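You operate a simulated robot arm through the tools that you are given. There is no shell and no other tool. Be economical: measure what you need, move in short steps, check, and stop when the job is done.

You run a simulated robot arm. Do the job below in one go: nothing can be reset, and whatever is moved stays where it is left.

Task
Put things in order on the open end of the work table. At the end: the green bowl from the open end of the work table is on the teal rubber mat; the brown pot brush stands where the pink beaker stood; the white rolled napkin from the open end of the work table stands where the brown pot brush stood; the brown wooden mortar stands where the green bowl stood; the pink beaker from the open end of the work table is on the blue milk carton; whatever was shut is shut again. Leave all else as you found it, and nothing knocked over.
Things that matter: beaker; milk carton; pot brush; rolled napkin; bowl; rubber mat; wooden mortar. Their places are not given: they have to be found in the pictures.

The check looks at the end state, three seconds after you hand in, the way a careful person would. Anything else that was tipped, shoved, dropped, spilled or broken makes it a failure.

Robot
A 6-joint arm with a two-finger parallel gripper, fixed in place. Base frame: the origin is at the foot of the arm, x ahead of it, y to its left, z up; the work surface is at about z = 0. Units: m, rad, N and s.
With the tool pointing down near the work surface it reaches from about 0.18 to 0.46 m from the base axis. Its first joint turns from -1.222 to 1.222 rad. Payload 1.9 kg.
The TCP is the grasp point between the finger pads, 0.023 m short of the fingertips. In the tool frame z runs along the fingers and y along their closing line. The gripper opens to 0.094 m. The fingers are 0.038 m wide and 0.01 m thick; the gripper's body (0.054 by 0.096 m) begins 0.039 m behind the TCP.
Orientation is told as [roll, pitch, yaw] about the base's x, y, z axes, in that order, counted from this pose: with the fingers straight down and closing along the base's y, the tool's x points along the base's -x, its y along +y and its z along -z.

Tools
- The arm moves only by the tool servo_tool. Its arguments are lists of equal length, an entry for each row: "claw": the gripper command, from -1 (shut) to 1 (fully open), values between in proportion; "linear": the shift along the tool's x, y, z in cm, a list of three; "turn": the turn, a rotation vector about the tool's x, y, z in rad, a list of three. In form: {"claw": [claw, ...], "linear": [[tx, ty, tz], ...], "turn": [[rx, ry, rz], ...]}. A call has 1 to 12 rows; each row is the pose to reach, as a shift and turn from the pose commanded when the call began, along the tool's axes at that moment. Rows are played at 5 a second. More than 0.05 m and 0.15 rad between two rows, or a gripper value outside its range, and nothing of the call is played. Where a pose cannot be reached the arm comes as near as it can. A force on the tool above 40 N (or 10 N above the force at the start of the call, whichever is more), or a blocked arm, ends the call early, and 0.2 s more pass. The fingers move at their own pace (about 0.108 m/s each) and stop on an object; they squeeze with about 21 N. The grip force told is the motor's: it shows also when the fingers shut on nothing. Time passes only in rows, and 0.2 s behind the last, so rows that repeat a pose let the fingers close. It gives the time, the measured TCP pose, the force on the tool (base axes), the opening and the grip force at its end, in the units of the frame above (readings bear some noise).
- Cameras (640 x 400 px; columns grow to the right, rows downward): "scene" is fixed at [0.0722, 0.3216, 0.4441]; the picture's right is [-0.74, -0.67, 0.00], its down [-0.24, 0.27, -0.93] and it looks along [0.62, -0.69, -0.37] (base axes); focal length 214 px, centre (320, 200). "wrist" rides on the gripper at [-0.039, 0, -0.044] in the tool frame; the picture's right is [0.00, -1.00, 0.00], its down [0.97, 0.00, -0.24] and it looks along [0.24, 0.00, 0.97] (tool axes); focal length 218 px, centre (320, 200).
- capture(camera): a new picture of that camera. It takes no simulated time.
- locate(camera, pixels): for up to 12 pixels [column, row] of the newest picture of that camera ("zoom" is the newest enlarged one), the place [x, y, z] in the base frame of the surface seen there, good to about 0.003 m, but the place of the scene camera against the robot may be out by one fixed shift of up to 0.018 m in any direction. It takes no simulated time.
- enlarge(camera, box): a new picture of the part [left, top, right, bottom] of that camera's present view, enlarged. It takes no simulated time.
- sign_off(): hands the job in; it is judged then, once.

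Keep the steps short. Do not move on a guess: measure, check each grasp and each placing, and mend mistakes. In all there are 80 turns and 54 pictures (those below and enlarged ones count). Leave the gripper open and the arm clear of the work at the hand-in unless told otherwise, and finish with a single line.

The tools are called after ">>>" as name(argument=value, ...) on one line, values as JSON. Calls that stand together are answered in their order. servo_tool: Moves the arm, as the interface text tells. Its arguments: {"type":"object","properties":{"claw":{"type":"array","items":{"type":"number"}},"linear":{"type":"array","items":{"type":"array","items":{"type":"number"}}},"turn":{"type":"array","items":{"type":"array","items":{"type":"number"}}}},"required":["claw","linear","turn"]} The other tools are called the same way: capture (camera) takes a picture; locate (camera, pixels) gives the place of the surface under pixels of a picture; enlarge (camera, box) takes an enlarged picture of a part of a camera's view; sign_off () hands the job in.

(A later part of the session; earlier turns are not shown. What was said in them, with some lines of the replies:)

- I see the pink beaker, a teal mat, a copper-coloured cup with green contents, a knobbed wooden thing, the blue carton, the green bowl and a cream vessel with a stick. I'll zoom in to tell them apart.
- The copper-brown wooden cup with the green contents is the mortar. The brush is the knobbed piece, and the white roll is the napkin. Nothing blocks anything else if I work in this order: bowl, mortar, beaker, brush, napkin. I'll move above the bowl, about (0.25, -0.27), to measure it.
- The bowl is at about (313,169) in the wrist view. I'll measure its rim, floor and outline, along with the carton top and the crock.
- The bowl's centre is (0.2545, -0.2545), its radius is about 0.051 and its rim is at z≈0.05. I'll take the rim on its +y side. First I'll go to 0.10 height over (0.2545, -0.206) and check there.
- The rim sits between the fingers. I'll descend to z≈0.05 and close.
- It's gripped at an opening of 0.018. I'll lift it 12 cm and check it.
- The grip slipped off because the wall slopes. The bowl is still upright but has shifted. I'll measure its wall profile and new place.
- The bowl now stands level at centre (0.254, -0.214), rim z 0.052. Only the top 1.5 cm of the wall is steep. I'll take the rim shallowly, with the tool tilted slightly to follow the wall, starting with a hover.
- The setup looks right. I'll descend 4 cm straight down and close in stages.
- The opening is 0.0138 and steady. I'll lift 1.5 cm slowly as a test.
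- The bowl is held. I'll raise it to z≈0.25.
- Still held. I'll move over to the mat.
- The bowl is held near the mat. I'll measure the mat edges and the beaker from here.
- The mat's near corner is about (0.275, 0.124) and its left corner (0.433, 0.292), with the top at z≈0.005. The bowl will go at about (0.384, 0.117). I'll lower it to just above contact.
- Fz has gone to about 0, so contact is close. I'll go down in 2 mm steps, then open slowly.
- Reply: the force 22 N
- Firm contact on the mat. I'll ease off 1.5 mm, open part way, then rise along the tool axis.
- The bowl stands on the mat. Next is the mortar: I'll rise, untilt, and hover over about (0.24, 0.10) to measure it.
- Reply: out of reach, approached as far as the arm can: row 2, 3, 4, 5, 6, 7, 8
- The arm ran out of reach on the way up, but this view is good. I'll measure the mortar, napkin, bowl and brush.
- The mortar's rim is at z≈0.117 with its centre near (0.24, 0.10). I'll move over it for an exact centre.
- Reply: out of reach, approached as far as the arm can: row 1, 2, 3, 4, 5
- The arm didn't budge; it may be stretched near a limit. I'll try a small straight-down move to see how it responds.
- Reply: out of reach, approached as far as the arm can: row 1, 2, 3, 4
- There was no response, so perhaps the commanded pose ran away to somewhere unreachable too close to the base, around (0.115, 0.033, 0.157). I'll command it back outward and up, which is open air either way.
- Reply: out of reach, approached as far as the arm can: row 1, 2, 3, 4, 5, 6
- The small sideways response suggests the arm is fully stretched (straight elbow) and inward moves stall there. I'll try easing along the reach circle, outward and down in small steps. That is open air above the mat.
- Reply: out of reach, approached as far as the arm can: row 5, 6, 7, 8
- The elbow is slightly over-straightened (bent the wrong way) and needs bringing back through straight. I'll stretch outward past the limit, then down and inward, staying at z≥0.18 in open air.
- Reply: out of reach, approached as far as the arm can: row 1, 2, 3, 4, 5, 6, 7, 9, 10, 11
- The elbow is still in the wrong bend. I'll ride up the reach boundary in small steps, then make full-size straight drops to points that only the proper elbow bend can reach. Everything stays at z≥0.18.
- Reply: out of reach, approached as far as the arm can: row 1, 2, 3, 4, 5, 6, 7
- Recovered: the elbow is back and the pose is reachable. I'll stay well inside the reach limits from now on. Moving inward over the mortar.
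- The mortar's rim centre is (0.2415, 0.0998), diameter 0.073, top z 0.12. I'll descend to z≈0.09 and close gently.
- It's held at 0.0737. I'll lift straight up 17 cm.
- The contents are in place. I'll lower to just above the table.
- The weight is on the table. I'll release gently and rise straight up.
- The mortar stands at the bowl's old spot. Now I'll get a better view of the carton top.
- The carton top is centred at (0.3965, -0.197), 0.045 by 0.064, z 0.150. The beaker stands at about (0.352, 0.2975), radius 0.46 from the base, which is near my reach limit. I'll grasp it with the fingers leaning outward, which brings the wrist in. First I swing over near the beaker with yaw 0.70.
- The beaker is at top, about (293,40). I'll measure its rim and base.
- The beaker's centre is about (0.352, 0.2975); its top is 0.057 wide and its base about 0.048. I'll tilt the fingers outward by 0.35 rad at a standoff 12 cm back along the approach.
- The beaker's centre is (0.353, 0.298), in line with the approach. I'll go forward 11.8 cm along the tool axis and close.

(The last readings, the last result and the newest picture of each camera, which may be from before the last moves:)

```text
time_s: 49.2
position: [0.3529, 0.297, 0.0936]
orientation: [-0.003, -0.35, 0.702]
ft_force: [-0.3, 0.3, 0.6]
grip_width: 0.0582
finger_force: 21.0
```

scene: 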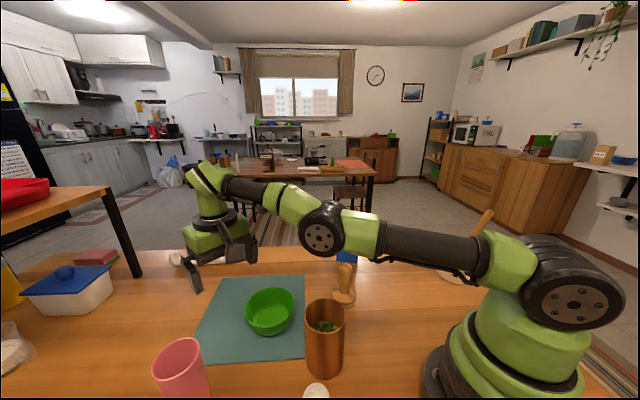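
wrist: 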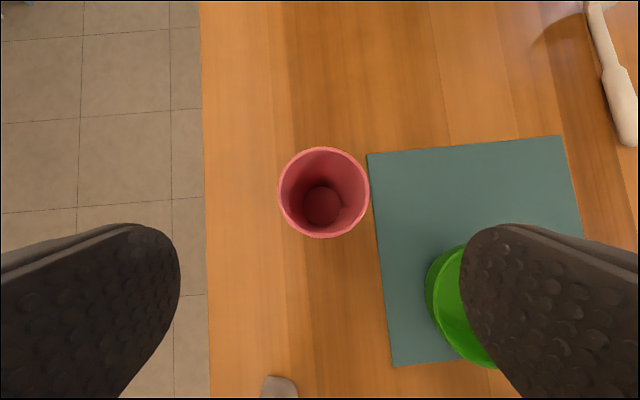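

It's gripped at 0.058. I'll lift vertically, then draw inward.

>>> servo_tool(claw=[-1, -1, -1, -1, -1, -1, -1], linear=[[-0.69, 0, -1.88], [-2.07, 0, -5.63], [-1.4, 0, -9.6], [0.21, 0, -13.9], [1.86, 0, -16.7], [3.52, 0, -19.4], [3.52, 0, -19.4]], turn=[[0, 0, 0], [0, 0, 0], [0, 0, 0], [0, 0, 0], [0, 0, 0], [0, 0, 0], [0, 0, 0]])

>>> capture(camera="scene")

```text
time_s: 50.8
position: [0.276, 0.2306, 0.2657]
orientation: [-0.003, -0.348, 0.7]
ft_force: [-0.7, -0.3, -0.5]
grip_width: 0.0581
finger_force: 20.7
```

```text
20 pictures are left
```

scene: 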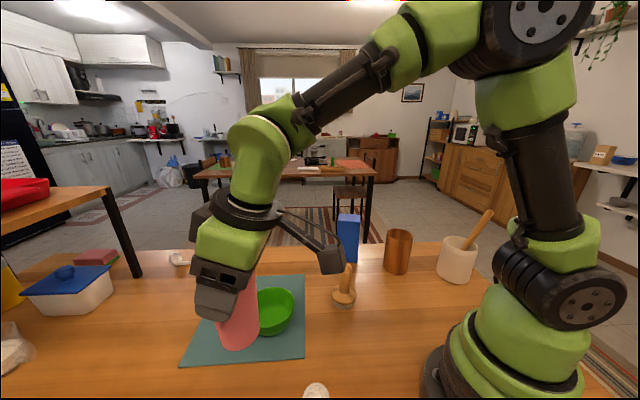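

The beaker is held upright. I'll swing it around the base to the carton's bearing (-0.461 rad) at constant radius and height. Its underside is at about 0.17, above the carton's 0.15.

>>> servo_tool(claw=[-1, -1, -1, -1, -1, -1, -1, -1, -1, -1, -1], linear=[[0.23, -4.17, -0.08], [0.91, -8.29, -0.33], [2.04, -12.3, -0.74], [3.59, -16.14, -1.3], [5.56, -19.76, -2.02], [7.91, -23.11, -2.87], [10.6, -26.15, -3.85], [13.61, -28.84, -4.94], [16.89, -31.14, -6.13], [20.4, -33.02, -7.4], [20.4, -33.02, -7.4]], turn=[[0.0397, 0, 0.1093], [0.0794, 0, 0.2186], [0.1191, 0, 0.3279], [0.1588, 0, 0.4372], [0.1985, 0, 0.5465], [0.2382, 0, 0.6558], [0.2779, 0, 0.7651], [0.3176, 0, 0.8744], [0.3573, 0, 0.9837], [0.397, 0, 1.093], [0.397, 0, 1.093]])

```text
time_s: 53.2
position: [0.3242, -0.1596, 0.2635]
orientation: [0.001, -0.35, -0.464]
ft_force: [-0.1, -1.0, -1.3]
grip_width: 0.0585
finger_force: 21.4
```

I'm at azimuth -0.46. I'll extend 8.1 cm outward over the carton.

>>> servo_tool(claw=[-1, -1, -1, -1], linear=[[-2.6, 0, 0.6], [-5.2, -0.05, 1.5], [-7.82, -0.1, 2.31], [-7.82, -0.1, 2.31]], turn=[[0, 0, 0], [0, 0, 0], [0, 0, 0], [0, 0, 0]])

>>> enlarge(camera="scene", box=[270, 140, 430, 280])

>>> capture(camera="wrist")

```text
time_s: 54.2
position: [0.3967, -0.1988, 0.2717]
orientation: [0.002, -0.35, -0.464]
ft_force: [0.5, -0.4, -0.8]
grip_width: 0.0583
finger_force: 20.9
```

```text
2.86 times, centred on (350, 210) of scene
```

zoom: 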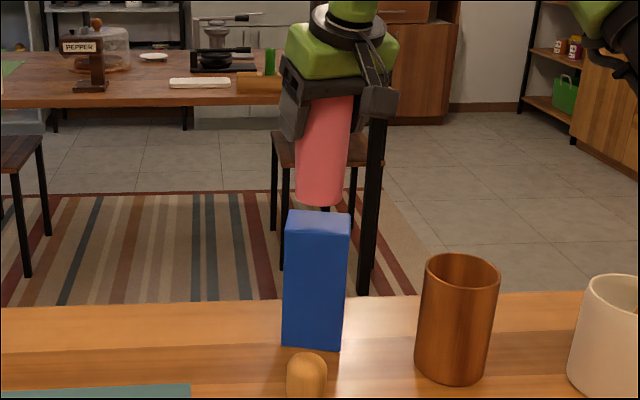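

```text
18 pictures are left
```

wrist: 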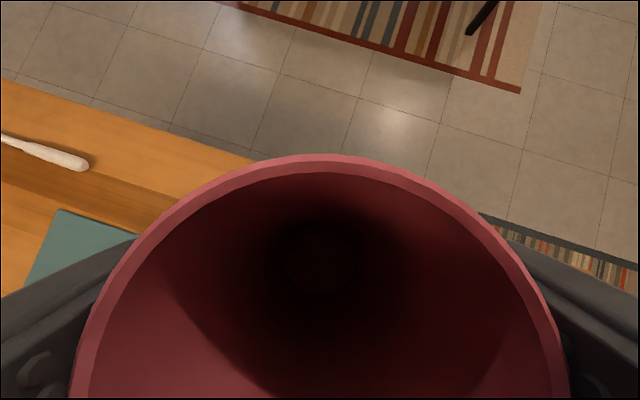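

The beaker hangs centred over the carton. I'll lower it 2.75 cm in decreasing steps.

>>> servo_tool(claw=[-1, -1, -1, -1, -1, -1], linear=[[0.51, 0.15, 1.41], [0.79, 0.15, 2.16], [0.87, 0.15, 2.39], [0.92, 0.15, 2.53], [0.95, 0.15, 2.61], [0.95, 0.15, 2.61]], turn=[[0, 0, 0], [0, 0, 0], [0, 0, 0], [0, 0, 0], [0, 0, 0], [0, 0, 0]])

>>> enlarge(camera="scene", box=[310, 180, 390, 250])

```text
time_s: 55.6
position: [0.3982, -0.197, 0.2433]
orientation: [0.001, -0.353, -0.461]
ft_force: [-1.1, 0.6, 11.6]
grip_width: 0.0584
finger_force: 20.5
```

```text
5.71 times, centred on (350, 215) of scene
```

zoom: 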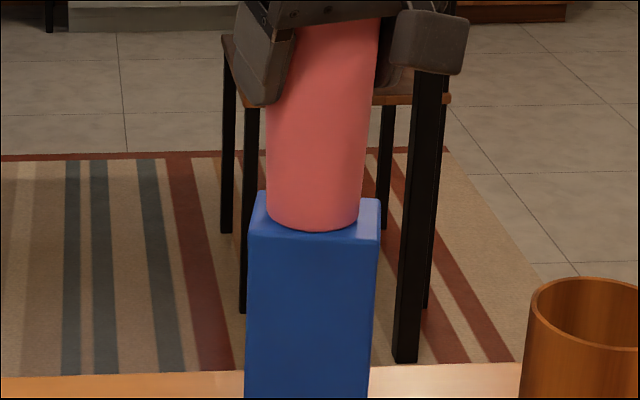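

It's seated on the carton. I'll ease 1 mm, open gradually, then back out along the tool axis.

>>> servo_tool(claw=[-1, 0.1, 0.4, 0.8, 1, 1, 1, 1, 1, 1], linear=[[0, 0, -0.08], [0, 0, -0.08], [0, 0, -0.08], [0, 0, -0.08], [0, 0, -0.08], [0, 0, -2], [0.3, 0, -5], [1, 0, -9], [2, 0, -12], [2, 0, -12]], turn=[[0, 0, 0], [0, 0, 0], [0, 0, 0], [0, 0, 0], [0, 0, 0], [0, 0, 0], [0, 0, 0], [0, 0, 0], [0, 0, 0], [0, 0, 0]])

>>> capture(camera="wrist")

>>> enlarge(camera="scene", box=[270, 160, 430, 300])

```text
time_s: 57.8
position: [0.3424, -0.1692, 0.347]
orientation: [0.002, -0.351, -0.463]
ft_force: [-0.1, 0.1, -0.4]
grip_width: 0.0941
finger_force: 0.0
```

```text
16 pictures are left
```

wrist: 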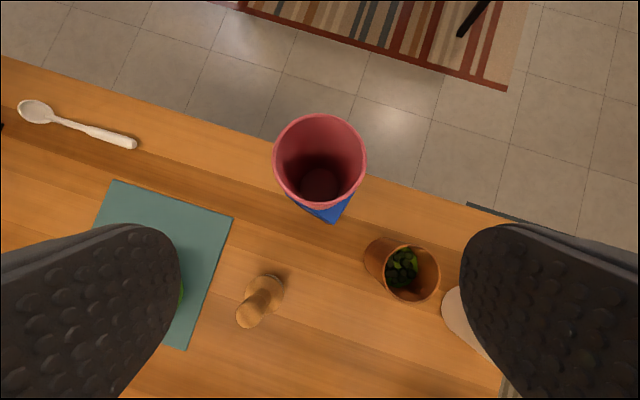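

```text
2.86 times, centred on (350, 230) of scene
```

zoom: 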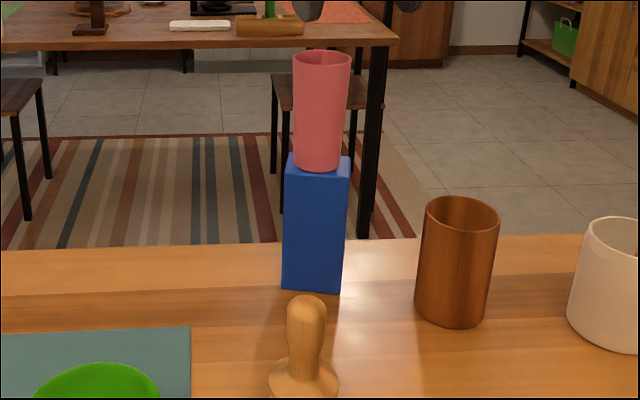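

The beaker stands squarely on the carton. Next is the brush at about (0.30, -0.055). I'll go to a tilted standoff in line with it.

>>> servo_tool(claw=[1, 1, 1, 1, 1, 1], linear=[[3.4, 1.4, 1.6], [6.8, 2.8, 3.2], [10.2, 4.2, 4.8], [13.6, 5.6, 6.4], [17.06, 7, 8], [17.06, 7, 8]], turn=[[-0.019, 0, -0.053], [-0.038, 0, -0.105], [-0.057, 0, -0.158], [-0.076, 0, -0.21], [-0.0955, 0, -0.263], [-0.0955, 0, -0.263]])

>>> capture(camera="wrist")

```text
time_s: 59.2
position: [0.2562, -0.0483, 0.215]
orientation: [-0.002, -0.351, -0.182]
ft_force: [0.4, -0.8, -0.4]
grip_width: 0.0941
finger_force: 0.0
```

```text
14 pictures are left
```

wrist: 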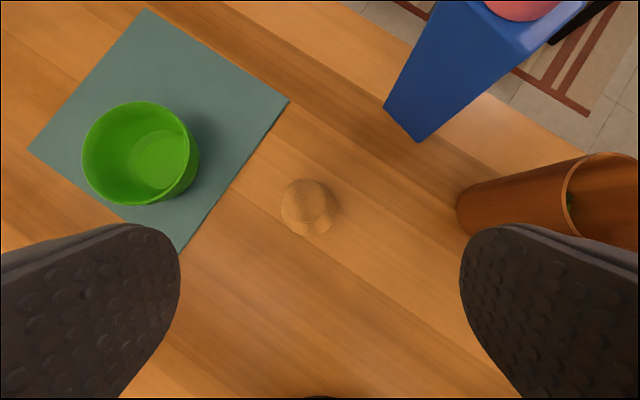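

The brush is seen end-on at (308,208). I'll zoom in and measure.

>>> enlarge(camera="wrist", box=[268, 168, 348, 248])

>>> locate(camera="wrist", pixels=[[308, 212], [281, 208], [336, 208], [308, 181], [308, 235], [300, 225], [318, 225]])

```text
5.00 times, centred on (308, 208) of wrist
```

zoom: 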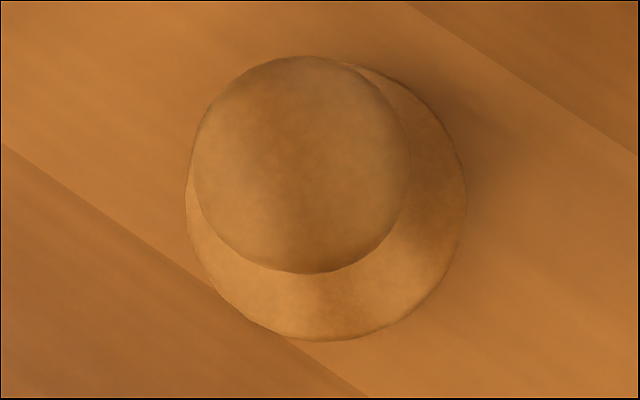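

```text
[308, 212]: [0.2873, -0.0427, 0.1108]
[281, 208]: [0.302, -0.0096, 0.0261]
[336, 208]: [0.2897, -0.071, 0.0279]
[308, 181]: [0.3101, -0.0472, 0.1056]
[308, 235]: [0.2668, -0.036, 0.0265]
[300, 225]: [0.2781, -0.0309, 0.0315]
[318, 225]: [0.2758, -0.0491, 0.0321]
```

The brush is centred at about (0.2957, -0.0405), with its knob about 0.03 wide and top at z≈0.111. I'll align sideways, advance, and close on the handle at z≈0.082.

>>> servo_tool(claw=[1, 1, 1, 1, 1, 0.3, -0.3, -1, -1, -1], linear=[[1, 1.48, 0], [1, 1.48, 4.5], [1, 1.48, 9], [1, 1.48, 12], [1, 1.48, 13.8], [1, 1.48, 13.8], [1, 1.48, 13.8], [1, 1.48, 13.8], [1, 1.48, 13.8], [1, 1.48, 13.8]], turn=[[0, 0, 0], [0, 0, 0], [0, 0, 0], [0, 0, 0], [0, 0, 0], [0, 0, 0], [0, 0, 0], [0, 0, 0], [0, 0, 0], [0, 0, 0]])

>>> enlarge(camera="scene", box=[290, 210, 410, 310])

```text
time_s: 61.4
position: [0.2945, -0.0402, 0.0801]
orientation: [0.001, -0.352, -0.183]
ft_force: [0.6, 0.1, 0.2]
grip_width: 0.0327
finger_force: 21.0
out of reach, approached as far as the arm can: row 2
```

```text
4.00 times, centred on (350, 260) of scene
```

zoom: 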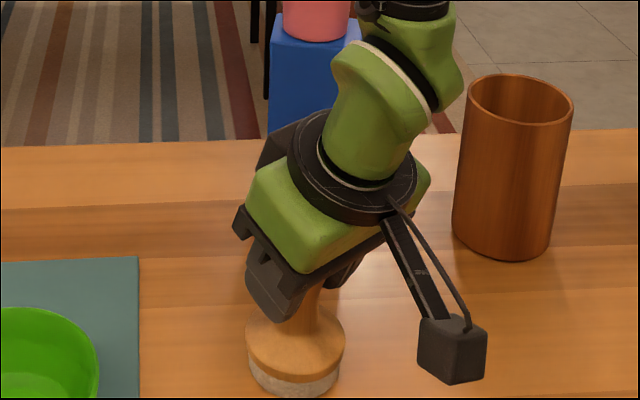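

The handle is gripped at 0.033. I'll lift, first vertically, then drifting outward.

>>> servo_tool(claw=[-1, -1, -1, -1, -1], linear=[[-1.03, 0, -2.82], [-4.29, 0, -5.88], [-7.54, 0, -8.95], [-9.17, 0, -10.49], [-9.17, 0, -10.49]], turn=[[0, 0, 0], [0, 0, 0], [0, 0, 0], [0, 0, 0], [0, 0, 0]])

>>> enlarge(camera="scene", box=[240, 170, 400, 300])

```text
time_s: 62.6
position: [0.3441, -0.048, 0.2132]
orientation: [0.0, -0.352, -0.184]
ft_force: [0.1, 0.0, -1.2]
grip_width: 0.0327
finger_force: 21.2
out of reach, approached as far as the arm can: row 2
```

```text
3.08 times, centred on (320, 235) of scene
```

zoom: 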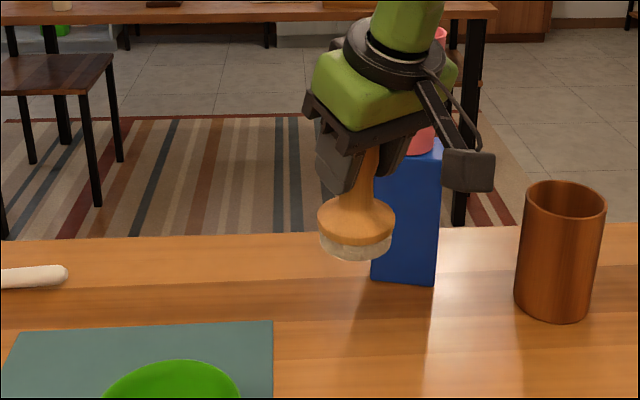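

The brush is held upright. I'll swing it around to the beaker's old bearing.

>>> servo_tool(claw=[-1, -1, -1, -1, -1, -1, -1, -1], linear=[[0.41, 4.14, -0.15], [1.29, 8.2, -0.47], [2.61, 12.12, -0.96], [4.37, 15.85, -1.6], [6.53, 19.32, -2.39], [9.06, 22.49, -3.32], [11.94, 25.32, -4.38], [11.94, 25.32, -4.38]], turn=[[-0.0413, 0, -0.1127], [-0.0826, 0, -0.2254], [-0.1239, 0, -0.3381], [-0.1652, 0, -0.4508], [-0.2065, 0, -0.5635], [-0.2478, 0, -0.6762], [-0.289, 0, -0.789], [-0.289, 0, -0.789]])

```text
time_s: 64.4
position: [0.2652, 0.222, 0.2136]
orientation: [0.001, -0.351, 0.66]
ft_force: [-0.3, 0.6, -0.8]
grip_width: 0.0325
finger_force: 21.4
```

>>> servo_tool(claw=[-1, -1, -1, -1, -1, -1, -1, -1], linear=[[-3.6, 0.2, 1.3], [-7.2, 0.4, 2.6], [-10.76, 0.61, 3.94], [-9.38, 0.61, 7.7], [-8.01, 0.61, 11.45], [-6.98, 0.61, 14.27], [-6.5, 0.61, 15.6], [-6.5, 0.61, 15.6]], turn=[[0, 0, 0], [0, 0, 0], [0, 0, 0], [0, 0, 0], [0, 0, 0], [0, 0, 0], [0, 0, 0], [0, 0, 0]])

>>> enlarge(camera="scene", box=[100, 260, 320, 400])

```text
time_s: 66.2
position: [0.3536, 0.2985, 0.0878]
orientation: [0.002, -0.351, 0.659]
ft_force: [-0.6, 0.4, 0.0]
grip_width: 0.0324
finger_force: 20.5
```

```text
2.86 times, centred on (210, 330) of scene
```

zoom: 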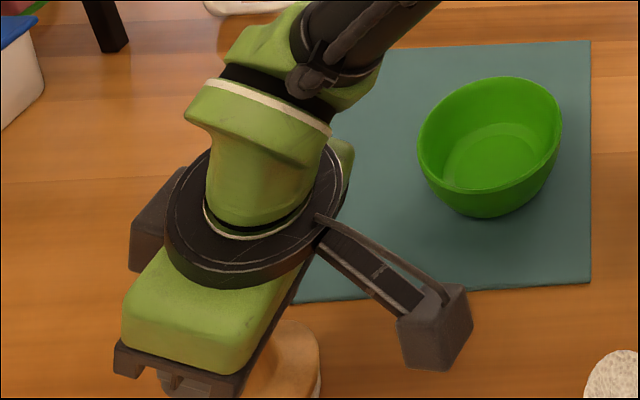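

Positioned. I'll lower the last 8 mm in small steps.

>>> servo_tool(claw=[-1, -1, -1, -1, -1], linear=[[0.14, 0, 0.38], [0.22, 0, 0.6], [0.26, 0, 0.7], [0.28, 0, 0.76], [0.28, 0, 0.76]], turn=[[0, 0, 0], [0, 0, 0], [0, 0, 0], [0, 0, 0], [0, 0, 0]])

```text
time_s: 67.4
position: [0.3521, 0.2978, 0.0796]
orientation: [-0.001, -0.353, 0.658]
ft_force: [1.1, 0.4, 0.6]
grip_width: 0.0323
finger_force: 20.5
```

>>> servo_tool(claw=[-1, -1, -1], linear=[[0.04, 0, 0.1], [0.07, 0, 0.19], [0.07, 0, 0.19]], turn=[[0, 0, 0], [0, 0, 0], [0, 0, 0]])

```text
time_s: 68.2
position: [0.3537, 0.2986, 0.0784]
orientation: [-0.001, -0.357, 0.659]
ft_force: [0.3, 0.8, 17.5]
grip_width: 0.0325
finger_force: 21.0
```

Firm contact. I'll ease off, open gradually and back out along the tool axis.

>>> servo_tool(claw=[-1, -0.2, 0.2, 0.6, 1, 1, 1, 1, 1], linear=[[-0.04, 0, -0.12], [-0.04, 0, -0.12], [-0.04, 0, -0.12], [-0.04, 0, -0.12], [0, 0, -2], [0, 0, -6], [0, 0, -10], [0, 0, -13], [0, 0, -13]], turn=[[0, 0, 0], [0, 0, 0], [0, 0, 0], [0, 0, 0], [0, 0, 0], [0, 0, 0], [0, 0, 0], [0, 0, 0], [0, 0, 0]])

>>> capture(camera="wrist")

```text
time_s: 70.2
position: [0.3176, 0.2713, 0.2005]
orientation: [0.0, -0.35, 0.658]
ft_force: [-0.3, -0.1, -0.5]
grip_width: 0.0941
finger_force: 0.0
```

```text
9 pictures are left
```

wrist: 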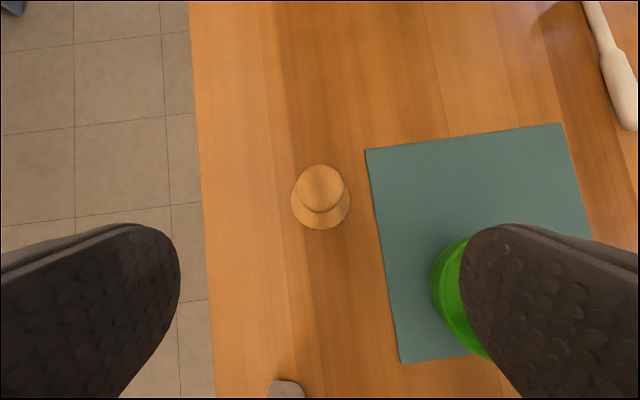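

The brush stands upright at the beaker's old place. Last is the napkin at about (0.173, 0.199). I'll untilt and hover above it.

>>> servo_tool(claw=[1, 1, 1, 1, 1, 1], linear=[[2, 0.6, -2.5], [5, 1.2, -4.3], [8, 1.9, -6], [11, 2.5, -7.7], [13.51, 3.15, -9.2], [13.51, 3.15, -9.2]], turn=[[0, 0.05, 0], [0, 0.13, 0], [0, 0.21, 0], [0, 0.29, 0], [0, 0.35, 0], [0, 0.35, 0]])

>>> capture(camera="wrist")

```text
time_s: 71.6
position: [0.1715, 0.1983, 0.2408]
orientation: [0.001, -0.001, 0.658]
ft_force: [0.2, 0.2, -0.3]
grip_width: 0.094
finger_force: 0.2
```

```text
8 pictures are left
```

wrist: 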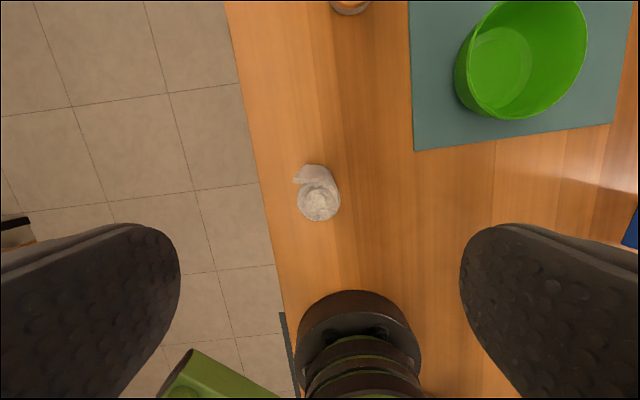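

>>> locate(camera="wrist", pixels=[[319, 202], [300, 200], [338, 200], [319, 220], [320, 170], [335, 175], [305, 172]])

>>> enlarge(camera="wrist", box=[280, 150, 360, 230])

```text
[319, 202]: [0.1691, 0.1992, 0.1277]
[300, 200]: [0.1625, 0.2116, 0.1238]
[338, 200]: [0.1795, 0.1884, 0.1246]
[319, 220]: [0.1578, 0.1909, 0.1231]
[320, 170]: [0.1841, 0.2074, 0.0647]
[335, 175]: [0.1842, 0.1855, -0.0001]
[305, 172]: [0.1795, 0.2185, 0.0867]
```

```text
5.00 times, centred on (320, 190) of wrist
```

zoom: 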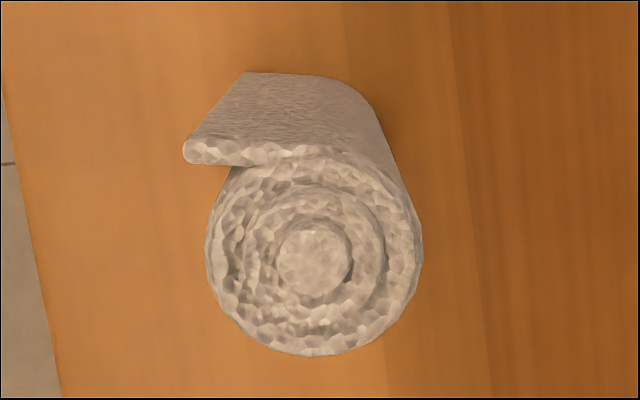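

The napkin roll's centre is about (0.170, 0.200), diameter about 0.029, top 0.127. I'll descend to z≈0.095 and close.

>>> servo_tool(claw=[1, 1, 1, 1, 0.4, -0.2, -1, -1, -1, -1], linear=[[0, 0.15, 4.5], [0, 0.15, 9], [0, 0.15, 12.5], [0, 0.15, 14.6], [0, 0.15, 14.6], [0, 0.15, 14.6], [0, 0.15, 14.6], [0, 0.15, 14.6], [0, 0.15, 14.6], [0, 0.15, 14.6]], turn=[[0, 0, 0], [0, 0, 0], [0, 0, 0], [0, 0, 0], [0, 0, 0], [0, 0, 0], [0, 0, 0], [0, 0, 0], [0, 0, 0], [0, 0, 0]])

>>> servo_tool(claw=[-1, -1, -1, -1, -1, -1], linear=[[0, 0, -1], [-0.5, 0, -4], [-1, 0, -7.5], [-2, 0, -11], [-3, 0, -13], [-3, 0, -13]], turn=[[0, 0, 0], [0, 0, 0], [0, 0, 0], [0, 0, 0], [0, 0, 0], [0, 0, 0]])

>>> capture(camera="wrist")

```text
time_s: 73.8
position: [0.1721, 0.2017, 0.0948]
orientation: [0.0, -0.002, 0.658]
ft_force: [-1.1, -0.2, 1.2]
grip_width: 0.0307
finger_force: 20.4
```

```text
time_s: 75.2
position: [0.195, 0.222, 0.2243]
orientation: [-0.001, -0.002, 0.658]
ft_force: [0.3, 0.6, -0.6]
grip_width: 0.0308
finger_force: 21.5
```

```text
6 pictures are left
```

wrist: 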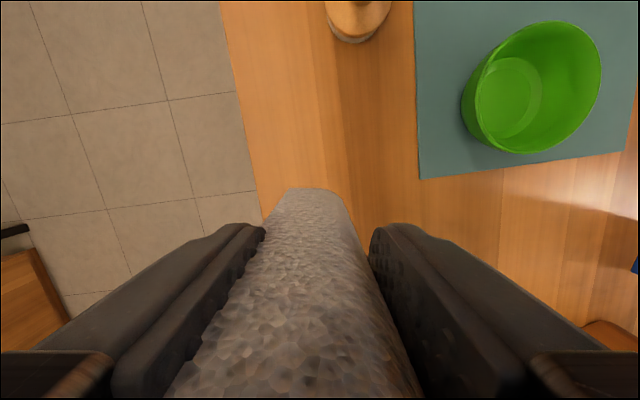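

The napkin is held upright. I'll carry it to the brush's old place (0.2957, -0.0405).

>>> servo_tool(claw=[-1, -1, -1, -1, -1, -1, -1, -1, -1], linear=[[0.6, -2, 0], [1.6, -5.4, 0], [2.8, -9.4, 0], [4.1, -13.5, 0], [5.3, -17.5, 0], [6.5, -21.5, 0], [7.5, -25, 0], [8.1, -26.9, 0], [8.1, -26.9, 0]], turn=[[0, 0, 0], [0, 0, 0], [0, 0, 0], [0, 0, 0], [0, 0, 0], [0, 0, 0], [0, 0, 0], [0, 0, 0], [0, 0, 0]])

>>> servo_tool(claw=[-1, -1, -1, -1, -1, -1], linear=[[0, 0, 4], [0, 0, 8], [0, 0, 11], [0, 0, 12.4], [0, 0, 12.8], [0, 0, 12.8]], turn=[[0, 0, 0], [0, 0, 0], [0, 0, 0], [0, 0, 0], [0, 0, 0], [0, 0, 0]])

```text
time_s: 77.2
position: [0.2977, -0.0435, 0.2229]
orientation: [-0.001, -0.001, 0.656]
ft_force: [0.2, 0.5, -0.8]
grip_width: 0.0307
finger_force: 20.8
```

```text
time_s: 78.6
position: [0.2964, -0.0437, 0.095]
orientation: [0.0, 0.0, 0.659]
ft_force: [0.7, 0.1, 0.1]
grip_width: 0.0311
finger_force: 20.9
```

Near contact. I'll lower 2 mm more and read the force.

>>> servo_tool(claw=[-1, -1, -1], linear=[[0, 0, 0.1], [0, 0, 0.2], [0, 0, 0.2]], turn=[[0, 0, 0], [0, 0, 0], [0, 0, 0]])

>>> enlarge(camera="scene", box=[260, 200, 420, 320])

```text
time_s: 79.4
position: [0.2977, -0.0433, 0.0942]
orientation: [0.0, -0.001, 0.659]
ft_force: [-4.4, 0.3, 22.1]
grip_width: 0.0312
finger_force: 21.1
```

```text
3.33 times, centred on (340, 260) of scene
```

zoom: 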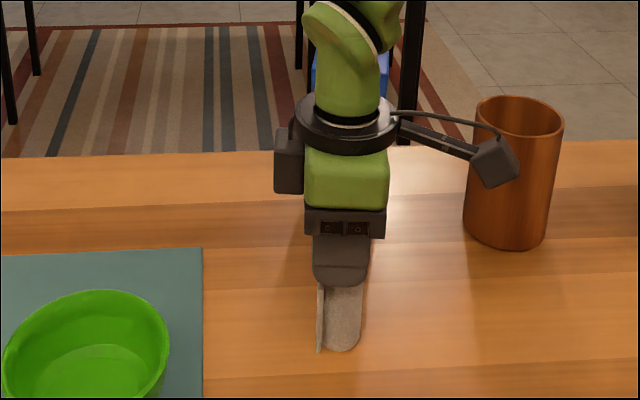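

The napkin is standing on the table. I'll ease off 2 mm, open gently and rise.

>>> servo_tool(claw=[-1, -0.35, -0.1, 0.3, 0.8, 1, 1, 1, 1, 1], linear=[[0, 0, -0.15], [0, 0, -0.15], [0, 0, -0.15], [0, 0, -0.15], [0, 0, -0.15], [0, 0, -3], [0, 0, -7], [0, 0, -11], [0, 0, -15], [0, 0, -15]], turn=[[0, 0, 0], [0, 0, 0], [0, 0, 0], [0, 0, 0], [0, 0, 0], [0, 0, 0], [0, 0, 0], [0, 0, 0], [0, 0, 0], [0, 0, 0]])

>>> capture(camera="wrist")

```text
time_s: 81.6
position: [0.2975, -0.0417, 0.2439]
orientation: [0.0, -0.002, 0.659]
ft_force: [-0.8, -0.7, 0.1]
grip_width: 0.094
finger_force: 0.0
```

```text
4 pictures are left
```

wrist: 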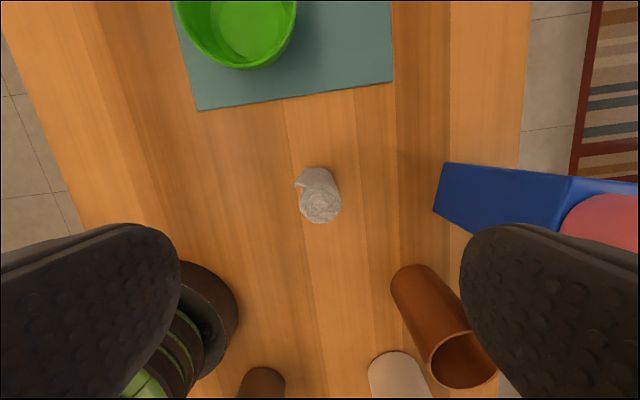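

The napkin stands. I'll draw the arm back and up, then take a final look.

>>> servo_tool(claw=[1, 1, 1, 1, 1], linear=[[0, 0, -4], [1, 2, -8], [2.5, 5, -10], [3.7, 7.9, -11], [3.7, 7.9, -11]], turn=[[0, 0, 0], [0, 0, 0], [0, 0, 0], [0, 0, 0], [0, 0, 0]])

>>> capture(camera="scene")

>>> capture(camera="wrist")

```text
time_s: 82.8
position: [0.2177, -0.0017, 0.3534]
orientation: [0.001, 0.001, 0.659]
ft_force: [-0.1, 0.3, -0.3]
grip_width: 0.0941
finger_force: 0.1
```

```text
3 pictures are left
```

scene: 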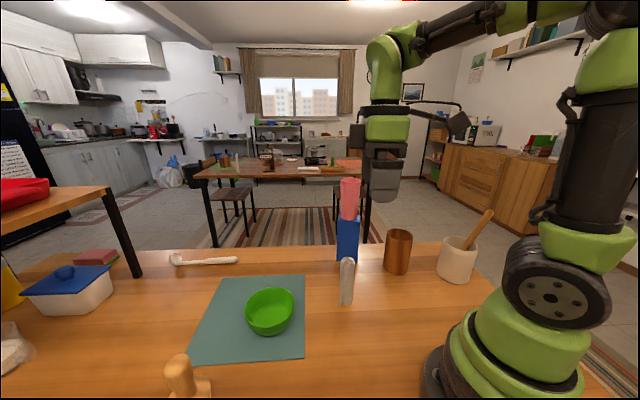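

```text
2 pictures are left
```

wrist: 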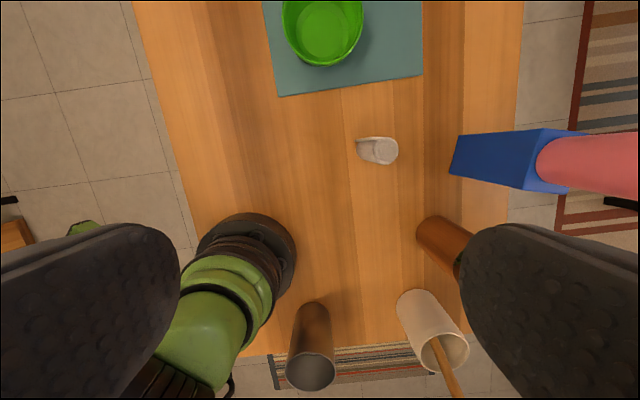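

Everything stands where it should, the gripper is open and the arm is clear. Handing in.

>>> sign_off()

```text
The job is handed in.
```

The job is handed in: the bowl is on the mat, the mortar where the bowl stood, the beaker on the carton, the brush where the beaker stood and the napkin where the brush stood, with nothing knocked over in the last pictures.
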